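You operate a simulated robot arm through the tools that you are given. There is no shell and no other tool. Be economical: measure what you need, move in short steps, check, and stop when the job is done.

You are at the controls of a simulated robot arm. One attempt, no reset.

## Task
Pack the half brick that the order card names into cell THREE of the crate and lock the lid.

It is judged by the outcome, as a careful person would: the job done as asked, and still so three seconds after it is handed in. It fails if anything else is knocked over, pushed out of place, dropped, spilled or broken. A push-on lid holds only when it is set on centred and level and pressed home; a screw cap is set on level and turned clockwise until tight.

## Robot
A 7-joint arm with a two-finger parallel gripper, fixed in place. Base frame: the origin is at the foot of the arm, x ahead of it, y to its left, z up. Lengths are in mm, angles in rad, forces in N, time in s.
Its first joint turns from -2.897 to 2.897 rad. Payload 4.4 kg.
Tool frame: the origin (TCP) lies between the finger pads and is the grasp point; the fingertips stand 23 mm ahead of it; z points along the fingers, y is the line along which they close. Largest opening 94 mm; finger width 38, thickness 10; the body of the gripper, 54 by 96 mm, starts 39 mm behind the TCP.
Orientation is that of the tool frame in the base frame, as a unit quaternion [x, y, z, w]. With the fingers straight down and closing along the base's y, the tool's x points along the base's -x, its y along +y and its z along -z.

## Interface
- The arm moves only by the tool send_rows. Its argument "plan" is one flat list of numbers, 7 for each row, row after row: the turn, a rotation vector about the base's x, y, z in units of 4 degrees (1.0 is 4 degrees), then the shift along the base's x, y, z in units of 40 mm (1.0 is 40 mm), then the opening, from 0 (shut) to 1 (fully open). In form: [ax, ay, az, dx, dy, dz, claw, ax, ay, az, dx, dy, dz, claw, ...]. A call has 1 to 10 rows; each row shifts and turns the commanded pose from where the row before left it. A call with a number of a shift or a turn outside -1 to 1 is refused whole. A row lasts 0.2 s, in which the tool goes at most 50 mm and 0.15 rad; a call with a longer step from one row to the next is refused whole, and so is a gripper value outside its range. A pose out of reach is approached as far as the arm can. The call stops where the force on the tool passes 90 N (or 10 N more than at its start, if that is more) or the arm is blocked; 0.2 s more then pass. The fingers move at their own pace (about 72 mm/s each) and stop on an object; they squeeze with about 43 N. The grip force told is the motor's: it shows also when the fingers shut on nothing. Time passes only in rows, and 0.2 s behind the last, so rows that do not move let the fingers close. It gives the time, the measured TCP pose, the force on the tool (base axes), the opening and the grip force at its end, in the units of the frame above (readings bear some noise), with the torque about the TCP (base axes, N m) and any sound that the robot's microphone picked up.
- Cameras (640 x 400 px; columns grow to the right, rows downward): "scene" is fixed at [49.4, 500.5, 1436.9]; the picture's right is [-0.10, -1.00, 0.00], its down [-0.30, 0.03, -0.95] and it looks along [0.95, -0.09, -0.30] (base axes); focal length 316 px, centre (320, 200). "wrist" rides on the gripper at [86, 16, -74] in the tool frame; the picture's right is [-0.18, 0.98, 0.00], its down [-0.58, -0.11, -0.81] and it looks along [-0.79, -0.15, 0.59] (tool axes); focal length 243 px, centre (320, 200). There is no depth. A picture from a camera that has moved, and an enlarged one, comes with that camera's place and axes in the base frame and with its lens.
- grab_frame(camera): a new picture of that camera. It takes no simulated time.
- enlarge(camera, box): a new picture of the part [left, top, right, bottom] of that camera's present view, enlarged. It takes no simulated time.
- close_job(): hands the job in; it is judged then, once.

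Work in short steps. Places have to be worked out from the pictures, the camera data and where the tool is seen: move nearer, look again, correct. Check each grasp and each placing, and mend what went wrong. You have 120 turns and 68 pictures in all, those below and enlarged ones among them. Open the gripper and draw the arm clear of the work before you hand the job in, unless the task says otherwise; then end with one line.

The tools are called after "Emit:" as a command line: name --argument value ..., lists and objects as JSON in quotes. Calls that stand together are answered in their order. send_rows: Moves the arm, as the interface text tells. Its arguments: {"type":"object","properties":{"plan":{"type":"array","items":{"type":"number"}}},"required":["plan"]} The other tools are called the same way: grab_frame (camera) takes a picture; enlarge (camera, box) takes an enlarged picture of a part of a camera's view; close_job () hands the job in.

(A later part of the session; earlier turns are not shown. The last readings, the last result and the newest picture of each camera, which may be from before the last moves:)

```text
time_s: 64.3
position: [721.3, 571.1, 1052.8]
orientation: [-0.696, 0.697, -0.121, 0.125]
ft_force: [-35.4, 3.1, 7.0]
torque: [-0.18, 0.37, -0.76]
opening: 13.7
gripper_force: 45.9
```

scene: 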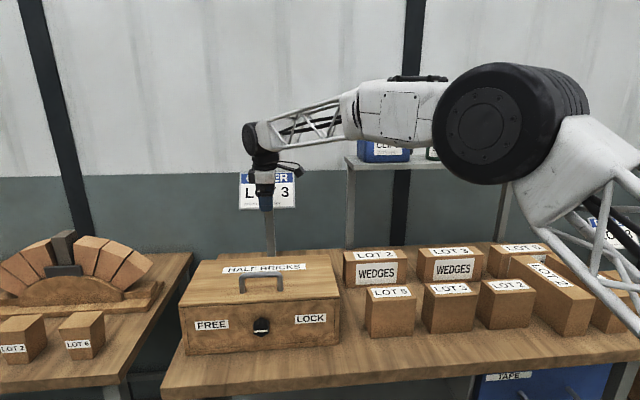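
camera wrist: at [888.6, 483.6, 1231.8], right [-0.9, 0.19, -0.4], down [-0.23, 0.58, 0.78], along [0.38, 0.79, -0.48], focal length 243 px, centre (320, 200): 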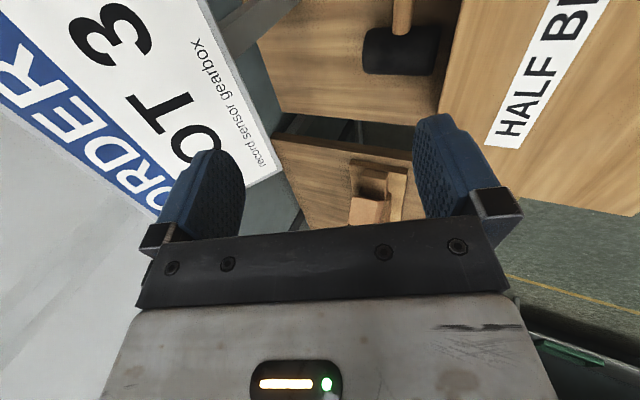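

The bar is gripped at 13.7 mm. I begin the arc about the rear hinge (estimated at x 892, z 985), to about 24°, and check the forces.

Emit:
send_rows --plan '[0, 0, 0, 0.136, 0, 0.289, 0, 0, 0, 0, 0.136, 0, 0.289, 0, 0, 0, 0, 0.178, 0, 0.268, 0, 0, 0, 0, 0.178, 0, 0.268, 0, 0, 0, 0, 0.211, 0, 0.24, 0, 0, 0, 0, 0.211, 0, 0.24, 0]'

Emit:
enlarge --camera "scene" --box '[160, 225, 360, 350]'

```text
time_s: 65.8
position: [763.5, 570.1, 1117.6]
orientation: [-0.695, 0.698, -0.121, 0.125]
ft_force: [-26.2, 24.5, 19.8]
torque: [0.94, 0.05, -1.15]
opening: 13.7
gripper_force: 44.5
```

```text
3.20 times, centred on (260, 288) of scene
camera zoom: at [49.4, 500.5, 1436.9], right [-0.1, -1.0, 0.0], down [-0.3, 0.03, -0.95], along [0.95, -0.09, -0.3], focal length 1013 px, centre (512, -80)
```

zoom: 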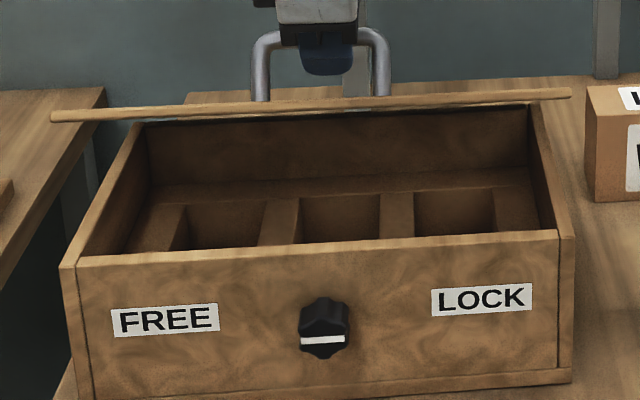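

The lid opens smoothly; three cells are visible inside. I continue the arc to about 56°.

Emit:
send_rows --plan '[0, 0, 0, 0.244, 0, 0.209, 0, 0, 0, 0, 0.244, 0, 0.209, 0, 0, 0, 0, 0.269, 0, 0.173, 0, 0, 0, 0, 0.269, 0, 0.173, 0, 0, 0, 0, 0.29, 0, 0.134, 0, 0, 0, 0, 0.29, 0, 0.134, 0, 0, 0, 0, 0.31, 0, 0.09, 0, 0, 0, 0, 0.31, 0, 0.09, 0]'

```text
time_s: 67.5
position: [853.0, 568.9, 1166.2]
orientation: [-0.695, 0.698, -0.121, 0.124]
ft_force: [-11.2, -11.5, 35.0]
torque: [0.67, 0.01, -1.58]
opening: 13.7
gripper_force: 45.0
```

The load is modest. I continue to about 88° while reducing the tilt to about 8°.

Emit:
send_rows --plan '[0, 0.5, 0, 0.316, 0, 0.08, 0, 0, 0.5, 0, 0.316, 0, 0.06, 0, 0, 0.5, 0, 0.318, 0, 0.01, 0, 0, 0.5, 0, 0.318, 0, 0.0, 0, 0, 0.5, 0, 0.318, 0, -0.04, 0, 0, 0.5, 0, 0.318, 0, -0.04, 0, 0, 0, 0, 0.309, 0, -0.085, 0, 0, 0, 0, 0.309, 0, -0.085, 0]'

Emit:
grab_frame --camera "scene"

Emit:
grab_frame --camera "wrist"

```text
time_s: 69.4
position: [951.1, 572.4, 1172.8]
orientation: [-0.704, 0.706, -0.048, 0.057]
ft_force: [5.3, 4.4, 8.0]
torque: [0.47, -0.24, -1.81]
opening: 13.2
gripper_force: 45.3
stopped in row 8: the force on the tool passed its limit at 93 N (the readings are from after the stop); the commanded pose is now the measured one
```

```text
34 pictures are left
```

scene: 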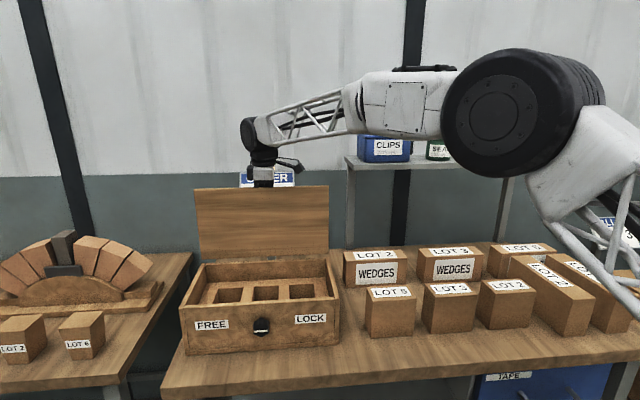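

```text
33 pictures are left
camera wrist: at [924.8, 484.5, 1242.7], right [-0.97, 0.19, -0.14], down [-0.01, 0.57, 0.82], along [0.24, 0.8, -0.55], focal length 243 px, centre (320, 200)
```

wrist: 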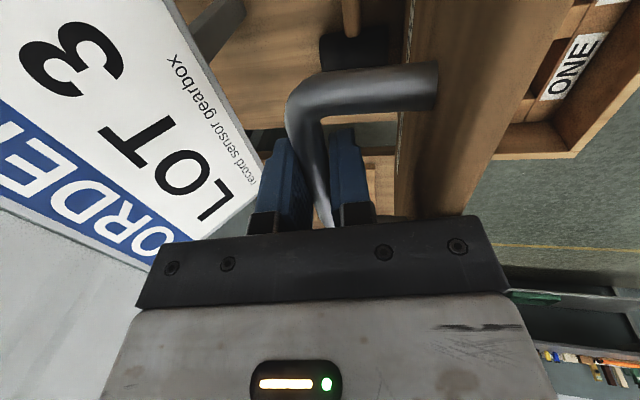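

The lid is near vertical and the sign is still about 100 mm away. I relax, then push on gently in small steps over the top.

Emit:
send_rows --plan '[0, 0, 0, 0.2, 0, -0.05, 0, 0, 0, 0, 0.2, 0, -0.05, 0, 0, 0, 0, 0.2, 0, -0.06, 0, 0, 0, 0, 0, 0, 0, 0]'

Emit:
grab_frame --camera "wrist"

```text
time_s: 70.4
position: [975.3, 570.9, 1169.4]
orientation: [-0.704, 0.706, -0.049, 0.058]
ft_force: [-4.0, 15.5, 53.9]
torque: [-2.36, 4.47, -1.65]
opening: 13.8
gripper_force: 44.9
```

```text
32 pictures are left
camera wrist: at [947.8, 484.3, 1238.3], right [-0.97, 0.19, -0.14], down [-0.01, 0.57, 0.82], along [0.24, 0.8, -0.55], focal length 243 px, centre (320, 200)
```

wrist: 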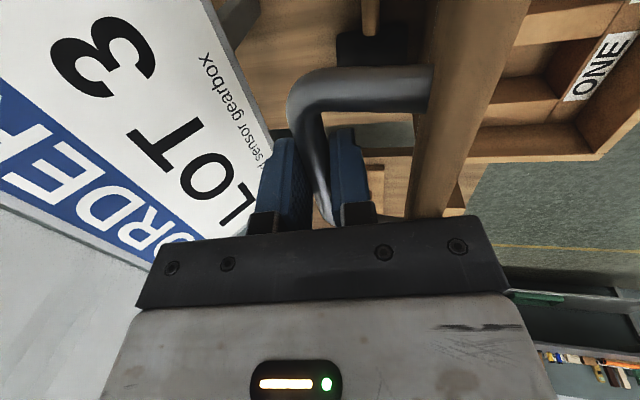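

A torque has built up, probably the gripper body meeting the lid's top edge. I tilt the tool back past vertical by a few degrees, ease up slightly and re-read.

Emit:
send_rows --plan '[0, 1, 0, 0, 0, 0.04, 0, 0, 1, 0, 0, 0, 0.04, 0, 0, 1, 0, 0, 0, 0.02, 0]'

```text
time_s: 71.2
position: [976.4, 569.8, 1165.2]
orientation: [-0.705, 0.709, 0.026, -0.022]
ft_force: [6.8, -5.8, 12.1]
torque: [0.24, -0.21, -1.71]
opening: 13.9
gripper_force: 45.1
```

The torque is gone. I continue over the top, watching for the stop.

Emit:
send_rows --plan '[0, 0.6, 0, 0.2, 0, -0.08, 0, 0, 0.6, 0, 0.2, 0, -0.08, 0, 0, 0, 0, 0, 0, 0, 0]'

Emit:
grab_frame --camera "wrist"

```text
time_s: 72.0
position: [992.2, 569.7, 1159.8]
orientation: [-0.703, 0.707, 0.057, -0.052]
ft_force: [-8.9, -30.6, -19.0]
torque: [-0.53, 0.01, -1.7]
opening: 14.1
gripper_force: 45.3
```

```text
31 pictures are left
camera wrist: at [986.7, 483.8, 1233.5], right [-0.97, 0.19, 0.15], down [0.23, 0.57, 0.78], along [0.06, 0.8, -0.6], focal length 243 px, centre (320, 200)
```

wrist: 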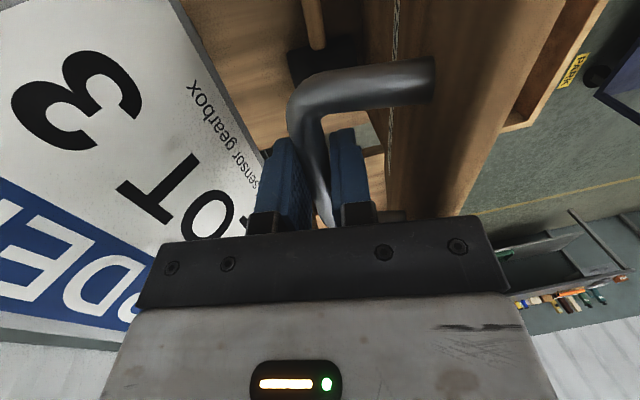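

No stop yet, at roughly 98°. I continue a bit more.

Emit:
send_rows --plan '[0, 0.6, 0, 0.2, 0, -0.11, 0, 0, 0.6, 0, 0.2, 0, -0.11, 0, 0, 0, 0, 0, 0, 0, 0]'

```text
time_s: 72.5
position: [995.6, 573.8, 1159.6]
orientation: [-0.703, 0.704, 0.074, -0.067]
ft_force: [-44.5, -19.0, 4.4]
torque: [-1.14, 0.57, -1.44]
opening: 14.1
gripper_force: 45.1
stopped in row 2: the force on the tool passed its limit at 132 N (the readings are from after the stop); the commanded pose is now the measured one
```

The stop was reached at about 100°. I release the bar, check it stays, and withdraw upward along the tool axis.

Emit:
send_rows --plan '[0, 0, 0, 0, 0, 0, 0.4, 0, 0, 0, 0, 0, 0, 0.4, 0, 0, 0, 0.1, 0, 0.5, 0.4, 0, 0, 0, 0.1, 0, 0.5, 0.4, 0, 0, 0, 0.15, 0, 0.8, 0.4, 0, -0.5, 0, 0, 0, 1, 0.4, 0, -1, 0, -0.6, 0, 0.8, 0.4, 0, -1, 0, -1, 0, 0, 0.4, 0, -1, 0, -1, 0, 0, 0.4]'

Emit:
grab_frame --camera "scene"

```text
time_s: 74.5
position: [908.1, 573.9, 1302.8]
orientation: [-0.706, 0.707, -0.013, 0.02]
ft_force: [0.3, 0.2, -1.0]
torque: [-0.02, 0.01, 0.01]
opening: 37.7
gripper_force: 0.1
```

```text
30 pictures are left
```

scene: 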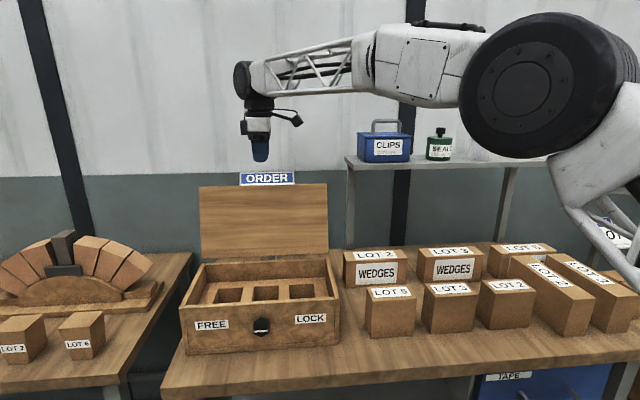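

The lid stays open. I zoom in on the crate interior to read the cell labels.

Emit:
enlarge --camera "scene" --box '[170, 240, 350, 352]'

Emit:
grab_frame --camera "wrist"

```text
3.56 times, centred on (260, 296) of scene
camera zoom: at [49.4, 500.5, 1436.9], right [-0.1, -1.0, 0.0], down [-0.3, 0.03, -0.95], along [0.95, -0.09, -0.3], focal length 1125 px, centre (533, -141)
```

zoom: 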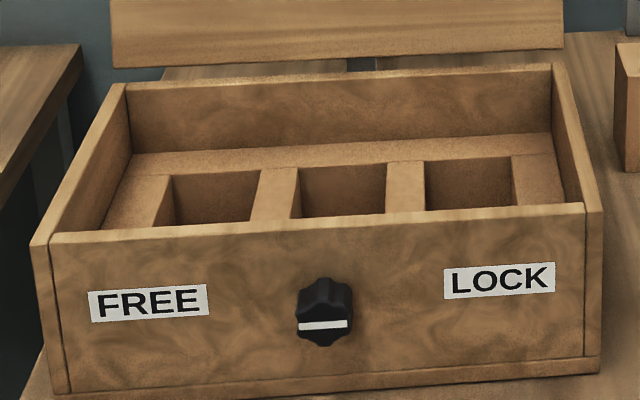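

```text
28 pictures are left
camera wrist: at [888.5, 487.6, 1373.5], right [-0.98, 0.18, -0.04], down [0.07, 0.57, 0.82], along [0.18, 0.8, -0.58], focal length 243 px, centre (320, 200)
```

wrist: 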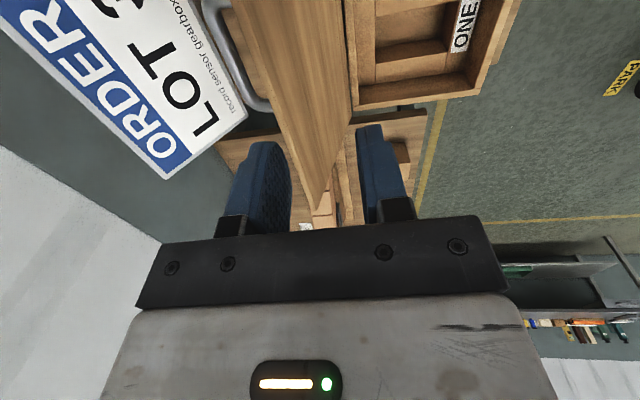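

Label ONE marks the left (+y) cell. I move right to read the other labels and view the half bricks.

Emit:
send_rows --plan '[0, 0, 0, -0.4, -0.8, 0, 0.4, 0, 0, 0, -0.4, -0.8, 0, 0.4, 0, 0, 0, -0.4, -0.8, 0, 0.4, 0, 0, 0, -0.4, -0.8, 0, 1, 0, 0, 0, -0.4, -0.8, 0, 1, 0, 0, 0, -0.4, -0.8, 0, 1, 0, 0, 0, -0.4, -0.8, 0, 1, 0, 0, 0, -0.4, -0.7, 0, 1]'

Emit:
grab_frame --camera "wrist"

Emit:
enlarge --camera "wrist" --box '[300, 0, 492, 120]'

```text
time_s: 76.3
position: [779.4, 322.0, 1303.0]
orientation: [-0.706, 0.707, -0.012, 0.018]
ft_force: [0.3, -0.2, -0.6]
torque: [0.04, 0.01, 0.02]
opening: 93.8
gripper_force: 0.0
```

```text
27 pictures are left
camera wrist: at [759.8, 235.1, 1374.4], right [-0.98, 0.18, -0.04], down [0.07, 0.57, 0.82], along [0.17, 0.8, -0.58], focal length 243 px, centre (320, 200)
```

wrist: 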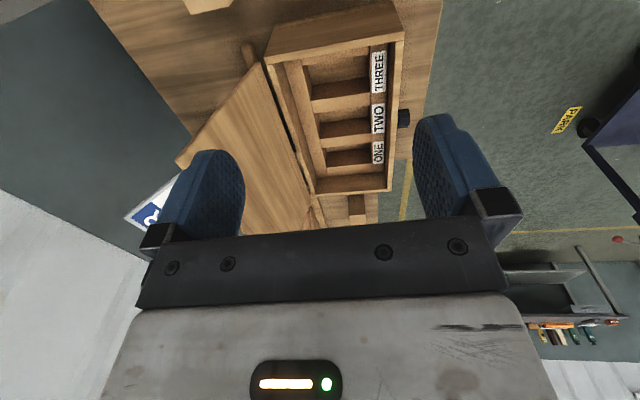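

```text
3.33 times, centred on (396, 60) of wrist
camera zoom: at [759.8, 235.1, 1374.4], right [-0.98, 0.18, -0.04], down [0.07, 0.57, 0.82], along [0.17, 0.8, -0.58], focal length 809 px, centre (67, 667)
```

zoom: 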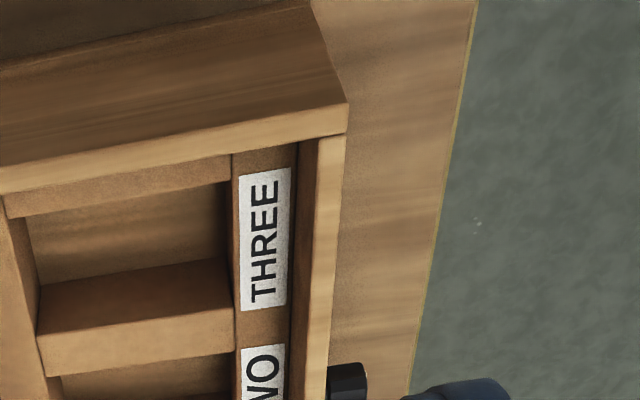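

Cell THREE is the right-hand (−y) one, at about x 731–846, y 437–510, with the insert's top at z≈933. Now I move to view the LOT 3 half brick (around x 715, y 95).

Emit:
send_rows --plan '[0, 0, 0, -0.15, -0.85, -0.2, 1, 0, 0, 0, -0.15, -0.85, -0.2, 1, 0, 0, 0, -0.15, -0.85, -0.2, 1, 0, 0, 0, -0.15, -0.85, -0.2, 1, 0, 0, 0, -0.15, -0.85, -0.2, 1, 0, 0, 0, -0.15, -0.85, -0.2, 1, 0, 0, 0, -0.15, -0.85, -0.2, 1, 0, 0, 0, -0.15, -0.85, -0.2, 1, 0, 0, 0, -0.15, -0.85, -0.2, 1]'

Emit:
grab_frame --camera "wrist"

```text
time_s: 78.3
position: [723.1, 18.1, 1231.0]
orientation: [0.707, -0.707, 0.012, -0.02]
ft_force: [0.3, -0.2, 0.1]
torque: [0.02, 0.04, -0.03]
opening: 94.2
gripper_force: 0.1
```

```text
25 pictures are left
camera wrist: at [703.5, -68.5, 1303.6], right [-0.98, 0.18, -0.04], down [0.07, 0.57, 0.82], along [0.17, 0.8, -0.58], focal length 243 px, centre (320, 200)
```

wrist: 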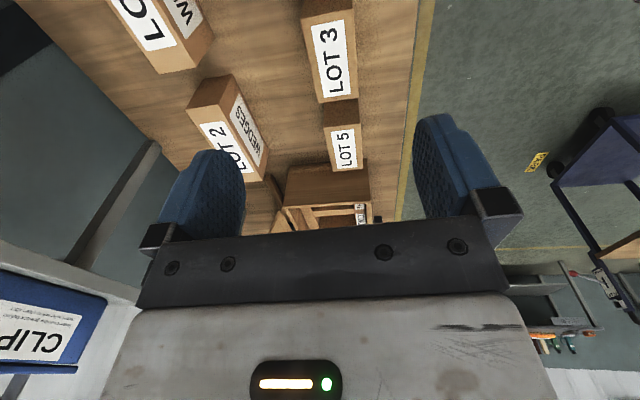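

The LOT 3 half brick is in view. I enlarge it to measure it.

Emit:
enlarge --camera "wrist" --box '[250, 0, 442, 120]'

```text
3.33 times, centred on (346, 60) of wrist
camera zoom: at [703.5, -68.5, 1303.6], right [-0.98, 0.18, -0.04], down [0.07, 0.57, 0.82], along [0.17, 0.8, -0.58], focal length 809 px, centre (233, 667)
```

zoom: 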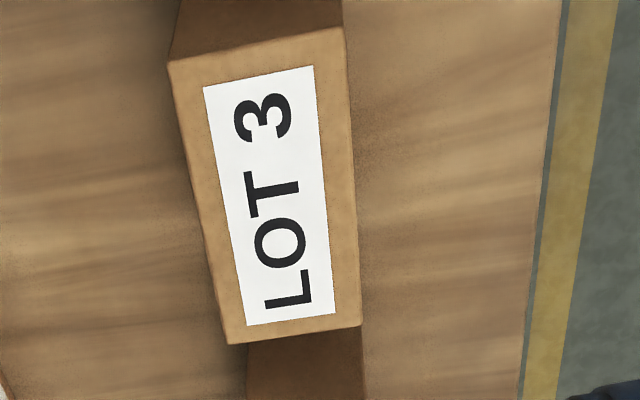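

The half brick's top face is x 698–759.5, y 34.5–145.6 at z≈963 (61 mm across x). I level the tool, move over its centre (729, 90) and stop just above it.

Emit:
send_rows --plan '[-0.16, 0.65, 0, 0.05, 0.36, -0.5, 1, 0, 0, 0, 0.05, 0.36, -0.8, 1, 0, 0, 0, 0.05, 0.36, -0.8, 1, 0, 0, 0, 0, 0.36, -0.8, 1, 0, 0, 0, 0, 0.36, -0.8, 1, 0, 0, 0, 0, 0, -0.8, 1, 0, 0, 0, 0, 0, -0.8, 1]'

Emit:
grab_frame --camera "wrist"

Emit:
enlarge --camera "scene" --box '[350, 220, 542, 340]'

```text
time_s: 79.9
position: [732.4, 88.6, 1021.9]
orientation: [0.707, -0.707, 0.001, 0.001]
ft_force: [-0.4, 0.2, 0.1]
torque: [0.01, 0.02, 0.0]
opening: 94.0
gripper_force: 0.0
```

```text
23 pictures are left
camera wrist: at [715.0, 2.3, 1095.6], right [-0.98, 0.18, 0.0], down [0.11, 0.58, 0.81], along [0.15, 0.79, -0.59], focal length 243 px, centre (320, 200)
```

wrist: 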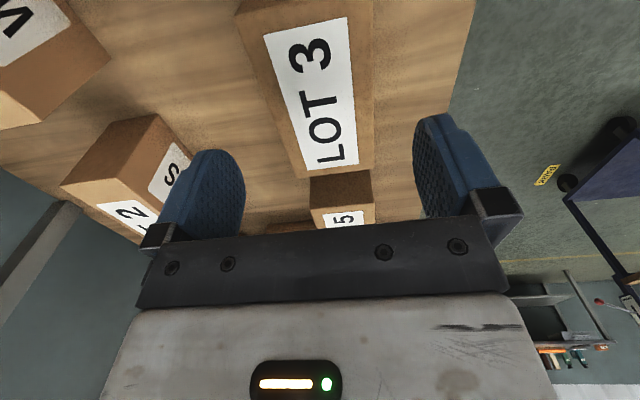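

```text
3.33 times, centred on (446, 280) of scene
camera zoom: at [49.4, 500.5, 1436.9], right [-0.1, -1.0, 0.0], down [-0.3, 0.03, -0.95], along [0.95, -0.09, -0.3], focal length 1055 px, centre (-100, -67)
```

zoom: 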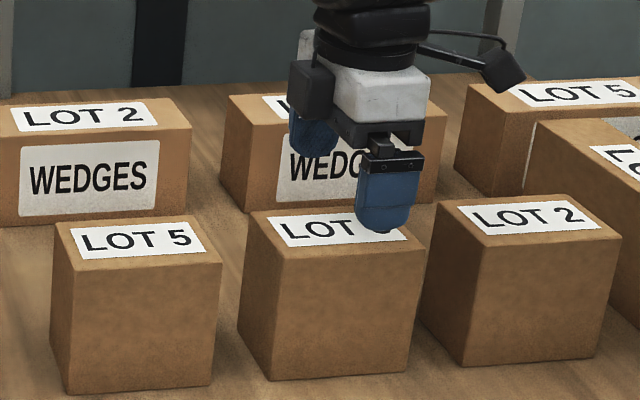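

Refined, the brick centre is at about (728, 90.5). I shift −4 mm in x, descend to z≈954 and grip.

Emit:
send_rows --plan '[0, 0, 0, -0.1, 0.04, -0.4, 1, 0, 0, 0, 0, 0, -0.5, 1, 0, 0, 0, 0, 0, -0.5, 1, 0, 0, 0, 0, 0, -0.3, 1, 0, 0, 0, 0, 0, 0, 0.5, 0, 0, 0, 0, 0, 0, 0.5, 0, 0, 0, 0, 0, 0, 0.4]'

```text
time_s: 81.5
position: [726.5, 91.2, 951.9]
orientation: [0.707, -0.707, 0.0, 0.0]
ft_force: [3.6, 1.0, 2.0]
torque: [0.26, -0.12, -0.09]
opening: 64.0
gripper_force: 43.4
```

Gripped at 64 mm with good force. I lift straight up and check.

Emit:
send_rows --plan '[0, 0, 0, 0, 0, 0.2, 0, 0, 0, 0, 0, 0, 0.6, 0, 0, 0, 0, 0, 0, 0.9, 0, 0, 0, 0, 0, 0, 0.9, 0, 0, 0, 0, 0, 0, 0.9, 0, 0, 0, 0, 0, 0, 0.9, 0]'

Emit:
enlarge --camera "scene" --box '[350, 200, 542, 320]'

```text
time_s: 82.9
position: [727.5, 92.2, 1127.3]
orientation: [-0.707, 0.707, 0.0, -0.001]
ft_force: [0.1, 0.1, -6.9]
torque: [0.0, 0.01, 0.03]
opening: 63.9
gripper_force: 43.0
```

```text
3.33 times, centred on (446, 260) of scene
camera zoom: at [49.4, 500.5, 1436.9], right [-0.1, -1.0, 0.0], down [-0.3, 0.03, -0.95], along [0.95, -0.09, -0.3], focal length 1055 px, centre (-100, 0)
```

zoom: 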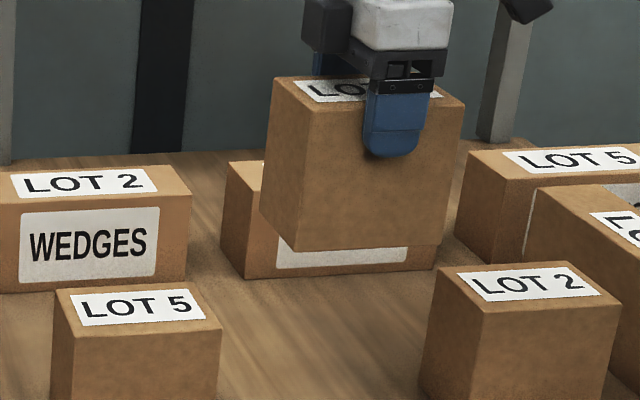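

The brick is held square and clear of its neighbours. I yaw −90° while carrying it toward the crate, stopping short to measure the cell again.

Emit:
send_rows --plan '[0, 0, -1, 0, 0.3, 0, 0, 0, 0, -1, 0, 0.3, 0, 0, 0, 0, -1, 0, 0.3, 0, 0, 0, 0, -1, 0, 0.3, 0, 0, 0, 0, -1, 0, 0.3, 0, 0, 0, 0, -1, 0, 0.3, 0, 0, 0, 0, -1, 0, 0.3, 0, 0, 0, 0, -1, 0, 0.3, 0, 0, 0, 0, -1, 0, 0.3, 0, 0, 0, 0, -1, 0, 0.3, 0, 0]'

Emit:
send_rows --plan '[0, 0, -1, -0.05, 0.25, 0, 0, 0, 0, -1, -0.05, 0.25, 0, 0, 0, 0, -1, -0.05, 0.25, 0, 0, 0, 0, -1, -0.05, 0.25, 0, 0, 0, 0, -1, -0.05, 0.25, 0, 0, 0, 0, -1, -0.05, 0.25, 0, 0, 0, 0, -1, -0.05, 0.25, 0, 0, 0, 0, -1, -0.05, 0.25, 0, 0, 0, 0, -1, -0.05, 0.25, 0, 0, 0, 0, -1, -0.05, 0.25, 0, 0]'

Emit:
send_rows --plan '[0, 0, -1, 0, 0.3, 0, 0, 0, 0, -1, 0, 0.2, 0, 0, 0, 0, -0.5, 0, 0, 0, 0]'

Emit:
grab_frame --camera "wrist"

```text
time_s: 85.1
position: [727.6, 210.5, 1126.1]
orientation: [-0.422, 0.907, 0.0, -0.001]
ft_force: [-0.1, 0.1, -6.0]
torque: [-0.01, 0.0, -0.02]
opening: 63.6
gripper_force: 43.5
```

```text
time_s: 87.3
position: [706.8, 310.6, 1128.0]
orientation: [-0.086, 0.996, 0.0, 0.0]
ft_force: [0.4, -0.6, -6.4]
torque: [0.01, -0.01, -0.02]
opening: 63.6
gripper_force: 43.0
```

```text
time_s: 88.1
position: [705.8, 330.6, 1126.8]
orientation: [0.001, 1.0, -0.001, -0.001]
ft_force: [-0.7, -0.3, -5.7]
torque: [0.0, 0.01, 0.02]
opening: 64.1
gripper_force: 42.7
```

```text
20 pictures are left
camera wrist: at [620.7, 347.7, 1200.7], right [0.19, 0.98, 0.0], down [0.58, -0.11, 0.81], along [0.79, -0.15, -0.59], focal length 243 px, centre (320, 200)
```

wrist: 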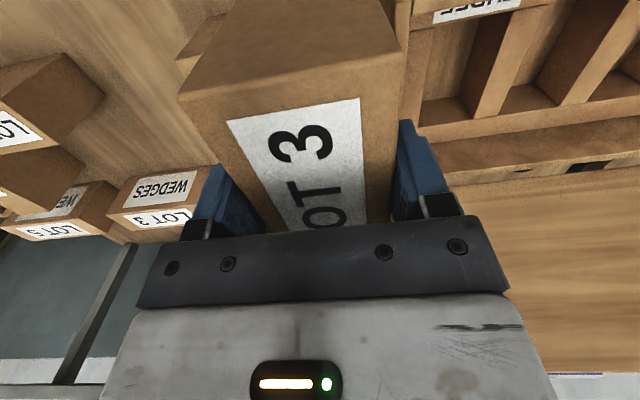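

The cell is visible to the right of the brick; I enlarge it.

Emit:
enlarge --camera "wrist" --box '[384, 0, 576, 120]'

```text
3.33 times, centred on (480, 60) of wrist
camera zoom: at [620.7, 347.7, 1200.7], right [0.19, 0.98, 0.0], down [0.58, -0.11, 0.81], along [0.79, -0.15, -0.59], focal length 809 px, centre (-213, 667)
```

zoom: 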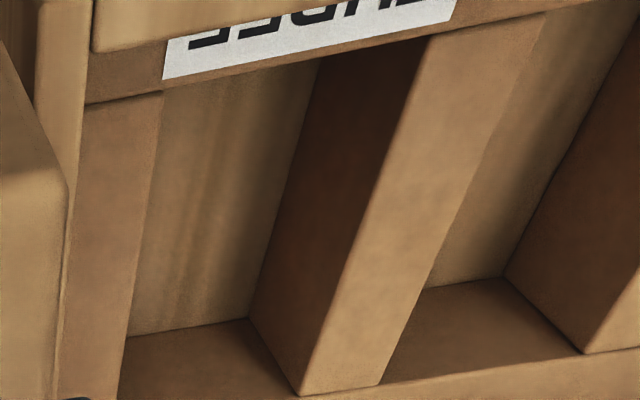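

The cell measures x 728–843, y 435.5–506, centre (785.6, 471), and the brick sits centred on the TCP within about 1 mm. I move above the cell and go down to just above the insert.

Emit:
send_rows --plan '[0, 0, 0, 0.5, 0.9, 0, 0, 0, 0, 0, 0.5, 0.9, 0, 0, 0, 0, 0, 0.5, 0.9, 0, 0, 0, 0, 0, 0.51, 0.81, 0, 0, 0, 0, 0, 0, 0, -0.7, 0, 0, 0, 0, 0, 0, -0.7, 0, 0, 0, 0, 0, 0, -0.7, 0, 0, 0, 0, 0, 0, 0, 0]'

Emit:
enlarge --camera "scene" --box '[220, 220, 364, 310]'

Emit:
grab_frame --camera "wrist"

```text
time_s: 89.9
position: [787.0, 469.5, 1045.4]
orientation: [-0.001, 1.0, 0.0, -0.001]
ft_force: [0.1, 0.0, -5.6]
torque: [0.01, 0.0, -0.04]
opening: 64.0
gripper_force: 42.9
```

```text
4.44 times, centred on (292, 265) of scene
camera zoom: at [49.4, 500.5, 1436.9], right [-0.1, -1.0, 0.0], down [-0.3, 0.03, -0.95], along [0.95, -0.09, -0.3], focal length 1406 px, centre (444, -89)
```

zoom: 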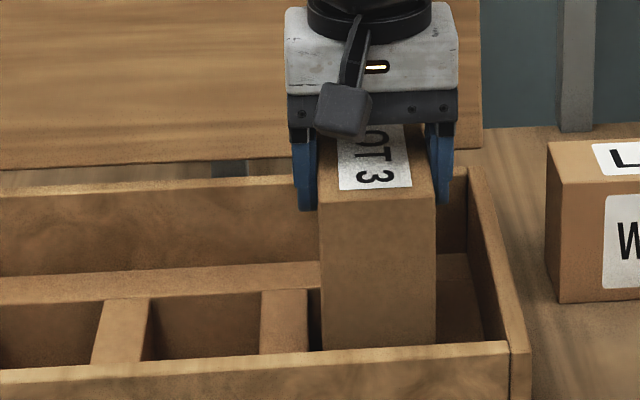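

```text
17 pictures are left
camera wrist: at [701.4, 486.3, 1117.7], right [0.18, 0.98, 0.0], down [0.58, -0.11, 0.81], along [0.79, -0.15, -0.59], focal length 243 px, centre (320, 200)
```

wrist: 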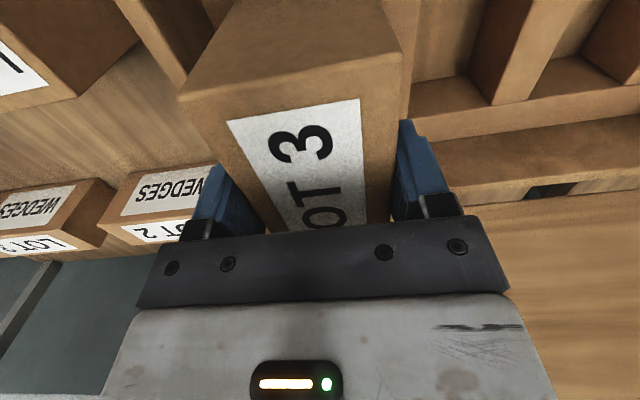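

Aligned to within 1–2 mm. I make the small correction and start the insertion, checking the force.

Emit:
send_rows --plan '[0, 0, 0, -0.02, 0.035, -0.2, 0, 0, 0, 0, 0, 0, -0.25, 0, 0, 0, 0, 0, 0, -0.2, 0, 0, 0, 0, 0, 0, -0.15, 0]'

```text
time_s: 90.9
position: [787.0, 471.5, 1011.1]
orientation: [0.0, 1.0, 0.001, 0.0]
ft_force: [14.4, 8.1, 1.5]
torque: [0.54, -1.01, 0.16]
opening: 63.5
gripper_force: 42.5
```

A slight rub pushes +x and +y, so I shift 1 mm that way and lower further in small steps.

Emit:
send_rows --plan '[0, 0, 0, 0.03, 0.02, 0, 0, 0, 0, 0, 0, 0, -0.15, 0, 0, 0, 0, 0, 0, -0.15, 0]'

```text
time_s: 91.7
position: [787.8, 472.9, 998.0]
orientation: [0.0, 1.0, 0.001, -0.001]
ft_force: [-0.6, -0.4, -4.5]
torque: [-0.01, -0.02, -0.02]
opening: 64.1
gripper_force: 43.2
```

The brick is sliding in freely with no load. I lower on to near the expected floor.

Emit:
send_rows --plan '[0, 0, 0, 0, 0, -0.2, 0, 0, 0, 0, 0, 0, -0.2, 0, 0, 0, 0, 0, 0, -0.2, 0]'

```text
time_s: 92.5
position: [787.1, 473.0, 975.2]
orientation: [0.0, 1.0, 0.0, -0.001]
ft_force: [0.1, 0.5, -6.2]
torque: [-0.02, 0.02, 0.03]
opening: 64.2
gripper_force: 42.9
```

Emit:
send_rows --plan '[0, 0, 0, 0, 0, -0.1, 0, 0, 0, 0, 0, 0, -0.1, 0, 0, 0, 0, 0, 0, -0.1, 0]'

```text
time_s: 93.3
position: [789.2, 473.8, 969.2]
orientation: [0.0, 1.0, 0.002, 0.001]
ft_force: [-18.7, -9.7, 45.3]
torque: [-0.69, 0.89, -0.08]
opening: 64.1
gripper_force: 43.0
```

Contact occurs at TCP z≈970, consistent with the crate floor. I open the fingers just a little, rise clear, and inspect.

Emit:
send_rows --plan '[0, 0, 0, 0, 0, 0.05, 0, 0, 0, 0, 0, 0, 0, 0.8, 0, 0, 0, 0, 0, 0, 0.8, 0, 0, 0, 0, 0, 0.3, 0.8, 0, 0, 0, 0, 0, 0.6, 0.8, 0, 0, 0, 0, 0, 0.9, 0.8, 0, 0, 0, -0.5, 0, 0.9, 0.8, 0, 0, 0, -0.9, 0, 0.3, 0.8, 0, 0, 0, -0.9, 0, 0.3, 0.8, 0, 0, 0, -0.9, 0, 0.3, 0.8]'

Emit:
enlarge --camera "scene" --box '[170, 230, 362, 350]'

Emit:
enlarge --camera "wrist" --box '[220, 0, 476, 160]'

```text
time_s: 95.5
position: [658.7, 473.4, 1110.3]
orientation: [0.001, 1.0, 0.0, -0.001]
ft_force: [0.1, -1.0, -0.2]
torque: [-0.03, -0.01, 0.01]
opening: 75.3
gripper_force: 0.1
```

```text
3.33 times, centred on (266, 290) of scene
camera zoom: at [49.4, 500.5, 1436.9], right [-0.1, -1.0, 0.0], down [-0.3, 0.03, -0.95], along [0.95, -0.09, -0.3], focal length 1055 px, centre (500, -100)
```

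zoom: 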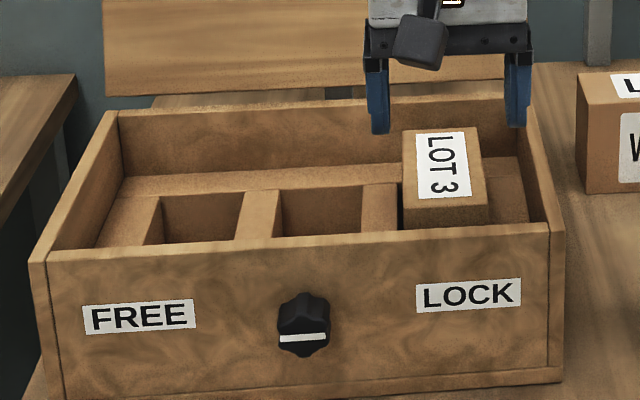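

```text
2.50 times, centred on (348, 80) of wrist
camera zoom: at [573.2, 490.1, 1184.4], right [0.18, 0.98, 0.0], down [0.58, -0.11, 0.8], along [0.79, -0.15, -0.59], focal length 606 px, centre (250, 500)
```

zoom: 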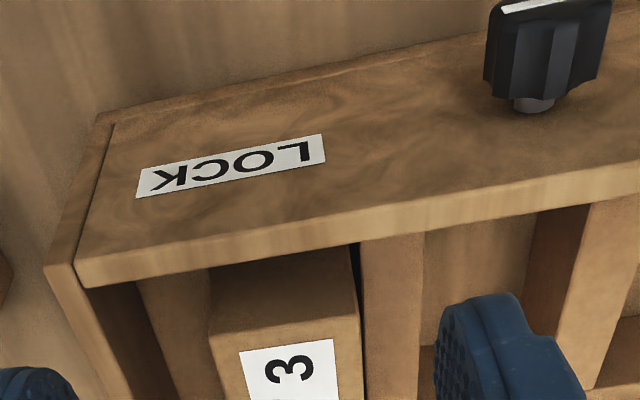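

The brick sits level in cell THREE with its top about 5 mm below the rim. Now I return to the yaw +90° pose, rising clear, to fetch the lid by its handle.

Emit:
send_rows --plan '[0, 0, 1, 0.2, 0.2, 0.9, 0.4, 0, 0, 1, 0.2, 0.2, 0.9, 0.4, 0, 0, 1, 0.2, 0.2, 0.9, 0.4, 0, 0, 1, 0.2, 0.2, 0.9, 0.4, 0, 0, 1, 0.2, 0.2, 0.5, 0.4, 0, 0, 1, 0.2, 0.2, 0.2, 0.4, 0, 0, 1, 0.2, 0.2, 0, 0.4, 0, 0, 1, 0.2, 0.2, 0, 0.4, 0, 0, 1, 0.2, 0.2, 0, 0.4, 0, 0, 1, 0.2, 0.2, 0, 0.4]'

Emit:
send_rows --plan '[0, 0, 1, 0.4, 0.04, 0, 0.4, 0, 0, 1, 0.4, 0.04, 0, 0.4, 0, 0, 1, 0.4, 0.04, 0, 0.4, 0, 0, 1, 0.4, 0.04, 0, 0.4, 0, 0, 1, 0.4, 0.04, 0, 0.4, 0, 0, 1, 0.4, 0.04, 0, 0.4, 0, 0, 1, 0.4, 0.04, 0, 0.4, 0, 0, 1, 0.4, 0.04, 0, 0.4, 0, 0, 1, 0.4, 0.04, 0, 0.4, 0, 0, 1, 0.4, 0.04, 0, 0.4]'

Emit:
send_rows --plan '[0, 0, 1, 0.6, 0, 0, 0.4, 0, 0, 1, 0.6, 0, 0, 0.4, 0, 0, 0.5, 0.6, 0, 0, 0.4, 0, 0.95, 0, 0.5, 0, 0, 0.4, 0, 0.95, 0, 0, 0, 0, 0.4, 0, 0.95, 0, 0, 0, 0, 0.4]'

```text
time_s: 97.7
position: [741.5, 550.9, 1282.0]
orientation: [-0.343, 0.939, -0.001, -0.001]
ft_force: [0.6, -0.3, 0.7]
torque: [0.0, 0.0, 0.02]
opening: 37.8
gripper_force: 0.0
```

```text
time_s: 99.9
position: [898.9, 569.8, 1284.0]
orientation: [-0.643, 0.766, 0.0, 0.0]
ft_force: [-0.7, -1.0, -0.5]
torque: [0.02, 0.02, -0.02]
opening: 37.4
gripper_force: 0.1
```

```text
time_s: 101.3
position: [992.8, 568.6, 1281.2]
orientation: [0.704, -0.703, -0.069, 0.072]
ft_force: [0.6, -0.7, 0.9]
torque: [-0.02, 0.01, 0.01]
opening: 37.5
gripper_force: 0.1
```

In position above the lid with the tool tilted back 11.4°. I move to the approach line and check where the bar is.

Emit:
send_rows --plan '[0, 0, 0, 0.43, 0.08, -0.3, 0.5, 0, 0, 0, 0, 0, -0.5, 0.5]'

Emit:
grab_frame --camera "wrist"

```text
time_s: 101.9
position: [1009.6, 573.9, 1248.2]
orientation: [0.704, -0.703, -0.07, 0.071]
ft_force: [-0.8, -0.2, -0.8]
torque: [0.0, 0.0, 0.02]
opening: 47.0
gripper_force: 0.0
```

```text
14 pictures are left
camera wrist: at [1008.4, 487.1, 1323.7], right [-0.96, 0.18, 0.2], down [0.27, 0.58, 0.77], along [0.03, 0.79, -0.61], focal length 243 px, centre (320, 200)
```

wrist: 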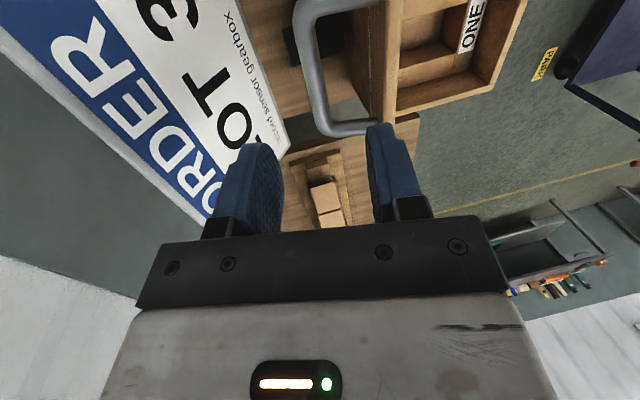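

The bar is where expected (about x 997, z 1160). I descend along the tool axis and grip it.

Emit:
send_rows --plan '[0, 0, 0, -0.1, -0.03, -0.65, 0.5, 0, 0, 0, -0.1, 0, -0.65, 0.5, 0, 0, 0, -0.1, 0, -0.65, 0.5, 0, 0, 0, -0.03, 0, -0.25, 0.5, 0, 0, 0, 0, 0, 0, 0, 0, 0, 0, 0, 0, 0, 0, 0, 0, 0, 0, 0, 0, 0]'

```text
time_s: 103.5
position: [996.2, 572.0, 1160.2]
orientation: [0.704, -0.703, -0.07, 0.071]
ft_force: [-48.6, -13.2, -2.2]
torque: [-0.82, 0.54, -1.56]
opening: 14.0
gripper_force: 44.9
```

Gripped (14 mm). Fitting all the measured handle points gives the hinge at about (916, 960) with radius 216. I swing the lid back along this arc while tilting the tool forward again, first to just past vertical.

Emit:
send_rows --plan '[0, -1, 0, -0.518, 0, 0.178, 0, 0, -1, 0, -0.55, 0, 0.128, 0, 0, -1, 0, -0.56, 0, 0.07, 0, 0, -1, 0, -0.565, 0, 0.01, 0]'

```text
time_s: 104.5
position: [907.4, 569.8, 1175.7]
orientation: [-0.706, 0.707, -0.029, 0.028]
ft_force: [3.9, 0.6, 39.9]
torque: [0.23, -0.03, -1.74]
opening: 13.6
gripper_force: 45.3
```

The lid follows with moderate load. I continue the arc down to about a = 122°.

Emit:
send_rows --plan '[0, -1, 0, -0.565, 0, -0.04, 0, 0, -1, 0, -0.555, 0, -0.1, 0, 0, -1, 0, -0.54, 0, -0.165, 0, 0, -0.8, 0, -0.52, 0, -0.22, 0, 0, 0, 0, -0.495, 0, -0.272, 0]'

```text
time_s: 105.7
position: [799.2, 570.2, 1142.5]
orientation: [0.697, -0.696, 0.121, -0.121]
ft_force: [-11.1, -18.8, 17.5]
torque: [0.71, -0.12, -1.59]
opening: 13.8
gripper_force: 45.8
```

Emit:
send_rows --plan '[0, 0, 0, -0.463, 0, -0.325, 0, 0, 0, 0, -0.425, 0, -0.37, 0, 0, 0, 0, -0.388, 0, -0.415, 0, 0, 0, 0, -0.34, 0, -0.45, 0, 0, 0, 0, -0.15, 0, -0.25, 0, 0, 0, 0, 0, 0, 0, 0]'

Emit:
enlarge --camera "scene" --box '[160, 240, 360, 365]'

```text
time_s: 107.1
position: [732.0, 569.9, 1071.7]
orientation: [-0.696, 0.698, -0.122, 0.12]
ft_force: [49.2, -1.6, -24.9]
torque: [0.33, 0.08, -1.11]
opening: 13.9
gripper_force: 45.0
```

```text
3.20 times, centred on (260, 302) of scene
camera zoom: at [49.4, 500.5, 1436.9], right [-0.1, -1.0, 0.0], down [-0.3, 0.03, -0.95], along [0.95, -0.09, -0.3], focal length 1013 px, centre (512, -128)
```

zoom: 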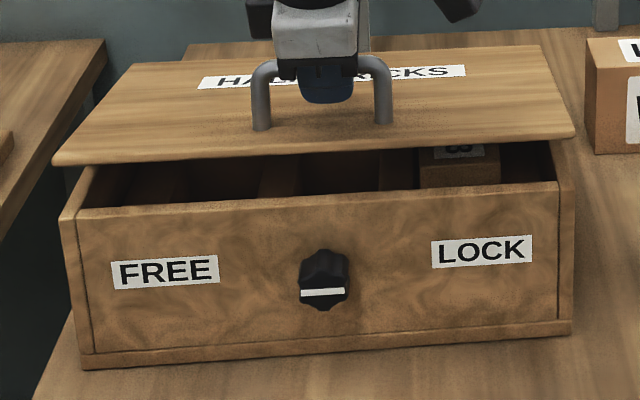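

Almost closed. I lower the last ~20 mm in small steps.

Emit:
send_rows --plan '[0, 0, 0, -0.08, 0, -0.2, 0, 0, 0, 0, -0.08, 0, -0.15, 0, 0, 0, 0, -0.05, 0, -0.12, 0, 0, 0, 0, 0, 0, 0, 0]'

Emit:
enlarge --camera "scene" --box '[160, 240, 360, 365]'

```text
time_s: 108.1
position: [722.3, 570.1, 1052.8]
orientation: [-0.696, 0.697, -0.121, 0.12]
ft_force: [55.7, -11.0, -19.6]
torque: [0.28, 0.02, -0.99]
opening: 13.7
gripper_force: 44.9
```

```text
3.20 times, centred on (260, 302) of scene
camera zoom: at [49.4, 500.5, 1436.9], right [-0.1, -1.0, 0.0], down [-0.3, 0.03, -0.95], along [0.95, -0.09, -0.3], focal length 1013 px, centre (512, -128)
```

zoom: 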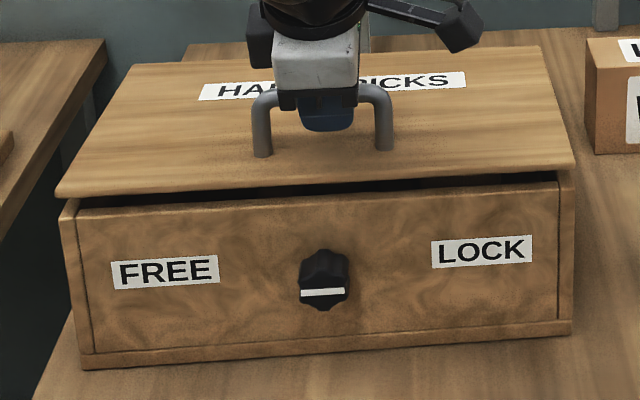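

About 10 mm of gap is left (the bar sits slightly lower in the fingers than before). I lower further until it rests.

Emit:
send_rows --plan '[0, 0, 0, 0, 0, -0.12, 0, 0, 0, 0, 0, 0, -0.12, 0, 0, 0, 0, 0, 0, 0, 0]'

```text
time_s: 108.9
position: [719.7, 571.2, 1045.2]
orientation: [0.697, -0.696, 0.121, -0.12]
ft_force: [-31.1, -35.9, 6.0]
torque: [0.23, 0.13, -1.04]
opening: 13.8
gripper_force: 44.8
```

The load has turned upward, so it's about resting. I press 3 mm more, release, withdraw along the tool axis and check closure.

Emit:
send_rows --plan '[0, 0, 0, 0.02, 0, -0.08, 0, 0, 0, 0, 0, 0, 0, 0, 0, 0, 0, 0, 0, 0, 0.4, 0, 0, 0, 0, 0, 0, 0.4, 0, 0, 0, -0.15, 0, 0.4, 0.4, 0, 0, 0, -0.25, 0, 0.7, 0.4, 0, 0, 0, -0.3, 0, 0.85, 0.4, 0, 0.95, 0, -0.5, 0, 0.8, 0.4, 0, 1, 0, -0.7, 0, 0.4, 1, 0, 1, 0, -0.9, 0, 0, 1]'

Emit:
enlarge --camera "scene" --box '[160, 240, 360, 365]'

```text
time_s: 111.1
position: [611.0, 571.8, 1165.1]
orientation: [-0.705, 0.706, -0.049, 0.047]
ft_force: [0.0, -0.9, -0.7]
torque: [-0.03, -0.02, 0.03]
opening: 93.7
gripper_force: 0.0
```

```text
3.20 times, centred on (260, 302) of scene
camera zoom: at [49.4, 500.5, 1436.9], right [-0.1, -1.0, 0.0], down [-0.3, 0.03, -0.95], along [0.95, -0.09, -0.3], focal length 1013 px, centre (512, -128)
```

zoom: 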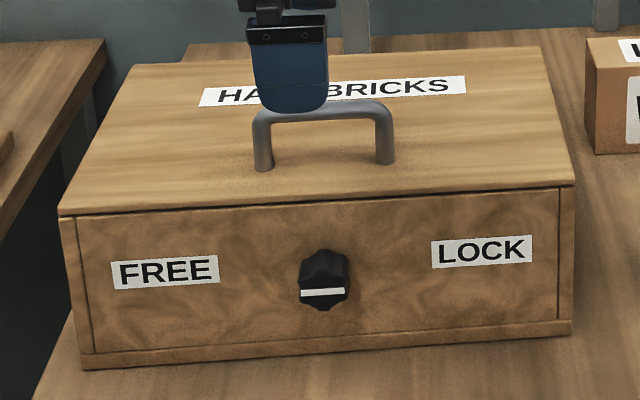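

The lid is fully closed, matching the original picture. Now for the knob: from this yaw I pitch the tool up to horizontal (+x) while backing off in front of the table.

Emit:
send_rows --plan '[0, -1, 0, -0.3, 0, 0, 1, 0, -1, 0, -0.3, 0, 0, 1, 0, -1, 0, -0.3, 0, 0, 1, 0, -1, 0, -0.3, 0, 0, 1, 0, -1, 0, -0.3, 0, 0, 1, 0, -1, 0, -0.3, 0, 0, 1, 0, -1, 0, -0.2, 0, 0, 1, 0, -1, 0, -0.2, 0, 0, 1, 0, -1, 0, -0.2, 0, 0, 1, 0, -1, 0, -0.2, 0, 0, 1]'

Emit:
send_rows --plan '[0, -1, 0, 0, 0, 0, 1, 0, -1, 0, 0, 0, 0, 1, 0, -1, 0, 0, 0, 0, 1, 0, -1, 0, 0, 0, 0, 1, 0, -1, 0, 0, 0, 0, 1, 0, -1, 0, 0, 0, 0, 1, 0, -1, 0, 0, 0, 0, 1, 0, -1, 0, 0, 0, 0, 1, 0, -1, 0, 0, 0, 0, 1, 0, -1, 0, 0, 0, 0, 1]'

```text
time_s: 113.3
position: [508.5, 570.4, 1166.5]
orientation: [0.646, -0.646, 0.288, -0.287]
ft_force: [-0.4, 0.4, -0.1]
torque: [-0.01, -0.02, 0.0]
opening: 93.9
gripper_force: 0.2
```

```text
time_s: 115.5
position: [506.7, 570.5, 1166.9]
orientation: [-0.509, 0.509, -0.492, 0.49]
ft_force: [0.7, -0.1, -0.6]
torque: [0.03, -0.01, 0.0]
opening: 93.9
gripper_force: 0.0
```

The pitch completed without limits. I finish the last 2° and roll toward camera-up (−x rotation) while lowering.

Emit:
send_rows --plan '[0, -0.52, 0, 0, 0.1, -0.3, 1, -1, 0, 0, 0, 0, -0.5, 1, -1, 0, 0, 0, 0, -0.5, 1, -1, 0, 0, 0, 0, -0.5, 1, -1, 0, 0, 0, 0, -0.5, 1, -1, 0, 0, 0, 0, -0.5, 1, -1, 0, 0, 0, 0, -0.5, 1, -1, 0, 0, 0, 0, -0.5, 1, -1, 0, 0, 0, 0, -0.5, 1, -1, 0, 0, 0, 0, -0.5, 1]'

Emit:
send_rows --plan '[-1, 0, 0, 0, 0, -0.1, 1, -1, 0, 0, 0, 0, -0.1, 1, -1, 0, 0, 0, 0, -0.1, 1, -1, 0, 0, 0, 0, 0, 1, -1, 0, 0, 0, 0, 0, 1, -1, 0, 0, 0, 0, 0, 1, -1, 0, 0, 0, 0, 0, 1, -1, 0, 0, 0, 0, 0, 1, -1, 0, 0, 0, 0, 0, 1, -1, 0, 0, 0, 0, 0, 1]'

```text
time_s: 117.7
position: [507.9, 574.7, 974.0]
orientation: [0.629, -0.321, 0.63, -0.322]
ft_force: [0.8, -0.1, 1.1]
torque: [0.02, 0.03, 0.0]
opening: 94.0
gripper_force: 0.1
```

```text
time_s: 119.9
position: [506.8, 574.7, 962.7]
orientation: [0.701, -0.086, 0.702, -0.086]
ft_force: [-0.4, 0.0, -0.4]
torque: [0.0, -0.01, 0.0]
opening: 94.0
gripper_force: 0.1
```

Roll is now +14° with no limit met. I keep rolling to get more turning range.

Emit:
send_rows --plan '[-1, 0, 0, 0, 0, 0, 1, -1, 0, 0, 0, 0, -0.1, 1, -1, 0, 0, 0, 0, -0.1, 1, -1, 0, 0, 0, 0, -0.1, 1, -1, 0, 0, 0, 0, -0.1, 1, -1, 0, 0, 0, 0, -0.1, 1, -1, 0, 0, 0, 0, -0.1, 1, -1, 0, 0, 0, 0, -0.1, 1, -1, 0, 0, 0, 0, 0, 1, -1, 0, 0, 0, 0, 0, 1]'

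Emit:
send_rows --plan '[-1, 0, 0, 0, 0, 0, 1, -1, 0, 0, 0, 0, 0, 1, -1, 0, 0, 0, 0, 0, 1, -1, 0, 0, 0, 0, 0, 1, -1, 0, 0, 0, 0, 0, 1, -1, 0, 0, 0, 0, 0, 1, -1, 0, 0, 0, 0, 0, 1, -1, 0, 0, 0, 0, 0, 1, -1, 0, 0, 0, 0, 0, 1, -1, 0, 0, 0, 0, 0, 1]'

```text
time_s: 122.1
position: [508.2, 575.8, 934.6]
orientation: [0.689, 0.159, 0.69, 0.159]
ft_force: [-0.9, -0.9, -0.7]
torque: [0.02, 0.0, 0.0]
opening: 94.0
gripper_force: 0.0
```

```text
time_s: 124.3
position: [507.4, 575.8, 934.9]
orientation: [0.592, 0.386, 0.593, 0.385]
ft_force: [0.4, 0.4, -0.4]
torque: [-0.03, 0.01, -0.03]
opening: 93.9
gripper_force: 0.0
```

Roll −66° and still free. I go on to about −86°, then advance onto the knob and close.

Emit:
send_rows --plan '[-1, 0, 0, 0.4, 0, 0, 1, -1, 0, 0, 0.4, 0, 0, 1, -1, 0, 0, 0.4, 0, 0, 1, -1, 0, 0, 0.4, 0, 0, 1, -1, 0, 0, 0.4, 0, 0, 1]'

Emit:
grab_frame --camera "wrist"

```text
time_s: 125.5
position: [586.9, 573.8, 935.6]
orientation: [0.517, 0.482, 0.518, 0.482]
ft_force: [-0.4, -0.1, -0.3]
torque: [0.01, 0.02, -0.01]
opening: 94.4
gripper_force: 0.1
```

```text
10 pictures are left
camera wrist: at [512.8, 659.3, 957.0], right [0.0, -0.25, 0.97], down [-0.81, -0.57, -0.15], along [0.59, -0.78, -0.2], focal length 243 px, centre (320, 200)
```

wrist: 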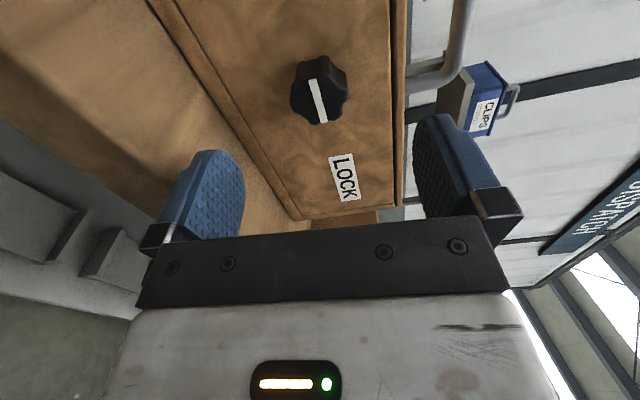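

Aligned with the knob between the fingers. I advance 61 mm and grip.

Emit:
send_rows --plan '[0, 0, 0, 0.55, 0, 0, 1, 0, 0, 0, 0.55, 0, 0, 1, 0, 0, 0, 0.43, 0, 0, 1, 0, 0, 0, 0, 0, 0, 0.2, 0, 0, 0, 0, 0, 0, 0.2, 0, 0, 0, 0, 0, 0, 0.2]'

```text
time_s: 126.9
position: [648.5, 574.0, 935.6]
orientation: [0.517, 0.483, 0.517, 0.482]
ft_force: [11.1, 4.4, -8.9]
torque: [0.06, -0.38, 0.52]
opening: 37.6
gripper_force: 45.5
```

Gripped at 37.6 mm. I turn clockwise (+x) toward LOCK, first 40°.

Emit:
send_rows --plan '[1, 0, 0, 0, 0, 0, 0.2, 1, 0, 0, 0, 0, 0, 0.2, 1, 0, 0, 0, 0, 0, 0.2, 1, 0, 0, 0, 0, 0, 0.2, 1, 0, 0, 0, 0, 0, 0.2, 1, 0, 0, 0, 0, 0, 0.2, 1, 0, 0, 0, 0, 0, 0.2, 1, 0, 0, 0, 0, 0, 0.2, 1, 0, 0, 0, 0, 0, 0.2, 1, 0, 0, 0, 0, 0, 0.2]'

Emit:
send_rows --plan '[1, 0, 0, 0, 0, 0, 0.2, 1, 0, 0, 0, 0, 0, 0.2, 1, 0, 0, 0, 0, 0, 0.2, 1, 0, 0, 0, 0, 0, 0.2, 1, 0, 0, 0, 0, 0, 0.2, 1, 0, 0, 0, 0, 0, 0.2, 1, 0, 0, 0, 0, 0, 0.2, 1, 0, 0, 0, 0, 0, 0.2, 1, 0, 0, 0, 0, 0, 0.2, 1, 0, 0, 0, 0, 0, 0.2]'

Emit:
grab_frame --camera "wrist"

```text
time_s: 129.1
position: [648.8, 574.7, 934.8]
orientation: [0.651, 0.276, 0.651, 0.276]
ft_force: [5.3, -13.7, 2.5]
torque: [0.0, 0.31, -0.06]
opening: 37.9
gripper_force: 44.8
```

```text
time_s: 131.3
position: [648.2, 575.4, 936.4]
orientation: [0.706, 0.037, 0.707, 0.036]
ft_force: [-0.9, 3.0, -2.4]
torque: [-0.01, -0.59, 0.06]
opening: 37.8
gripper_force: 44.7
```

```text
9 pictures are left
camera wrist: at [573.8, 568.2, 1021.7], right [0.0, -1.0, -0.08], down [-0.81, 0.05, -0.59], along [0.59, 0.07, -0.8], focal length 243 px, centre (320, 200)
```

wrist: 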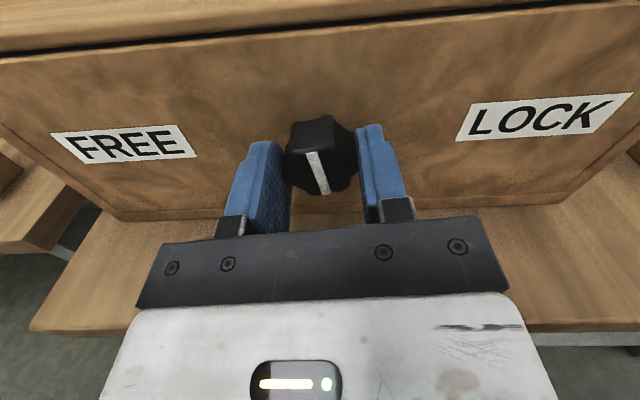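

The knob has passed nearly to vertical with no stop, so I continue clockwise toward LOCK.

Emit:
send_rows --plan '[1, 0, 0, 0, 0, 0, 0.2, 1, 0, 0, 0, 0, 0, 0.2, 1, 0, 0, 0, 0, 0, 0.2, 1, 0, 0, 0, 0, 0, 0.2, 1, 0, 0, 0, 0, 0, 0.2, 1, 0, 0, 0, 0, 0, 0.2, 1, 0, 0, 0, 0, 0, 0.2, 1, 0, 0, 0, 0, 0, 0.2, 1, 0, 0, 0, 0, 0, 0.2, 1, 0, 0, 0, 0, 0, 0.2]'

Emit:
send_rows --plan '[1, 0, 0, 0, 0, 0, 0.2, 1, 0, 0, 0, 0, 0, 0.2, 1, 0, 0, 0, 0, 0, 0.2, 1, 0, 0, 0, 0, 0, 0.2, 1, 0, 0, 0, 0, 0, 0.2, 1, 0, 0, 0, 0, 0, 0.2, 1, 0, 0, 0, 0, 0, 0.2, 1, 0, 0, 0, 0, 0, 0.2, 1, 0, 0, 0, 0, 0, 0.2, 1, 0, 0, 0, 0, 0, 0.2]'

```text
time_s: 133.5
position: [648.7, 576.0, 934.2]
orientation: [0.675, -0.207, 0.677, -0.207]
ft_force: [-3.3, 13.4, 1.7]
torque: [-0.73, 0.05, -0.32]
opening: 37.7
gripper_force: 44.8
```

```text
time_s: 135.7
position: [647.5, 576.6, 935.1]
orientation: [0.564, -0.427, 0.565, -0.425]
ft_force: [10.9, -1.1, -1.3]
torque: [-0.31, 0.03, -0.08]
opening: 36.9
gripper_force: 45.0
```

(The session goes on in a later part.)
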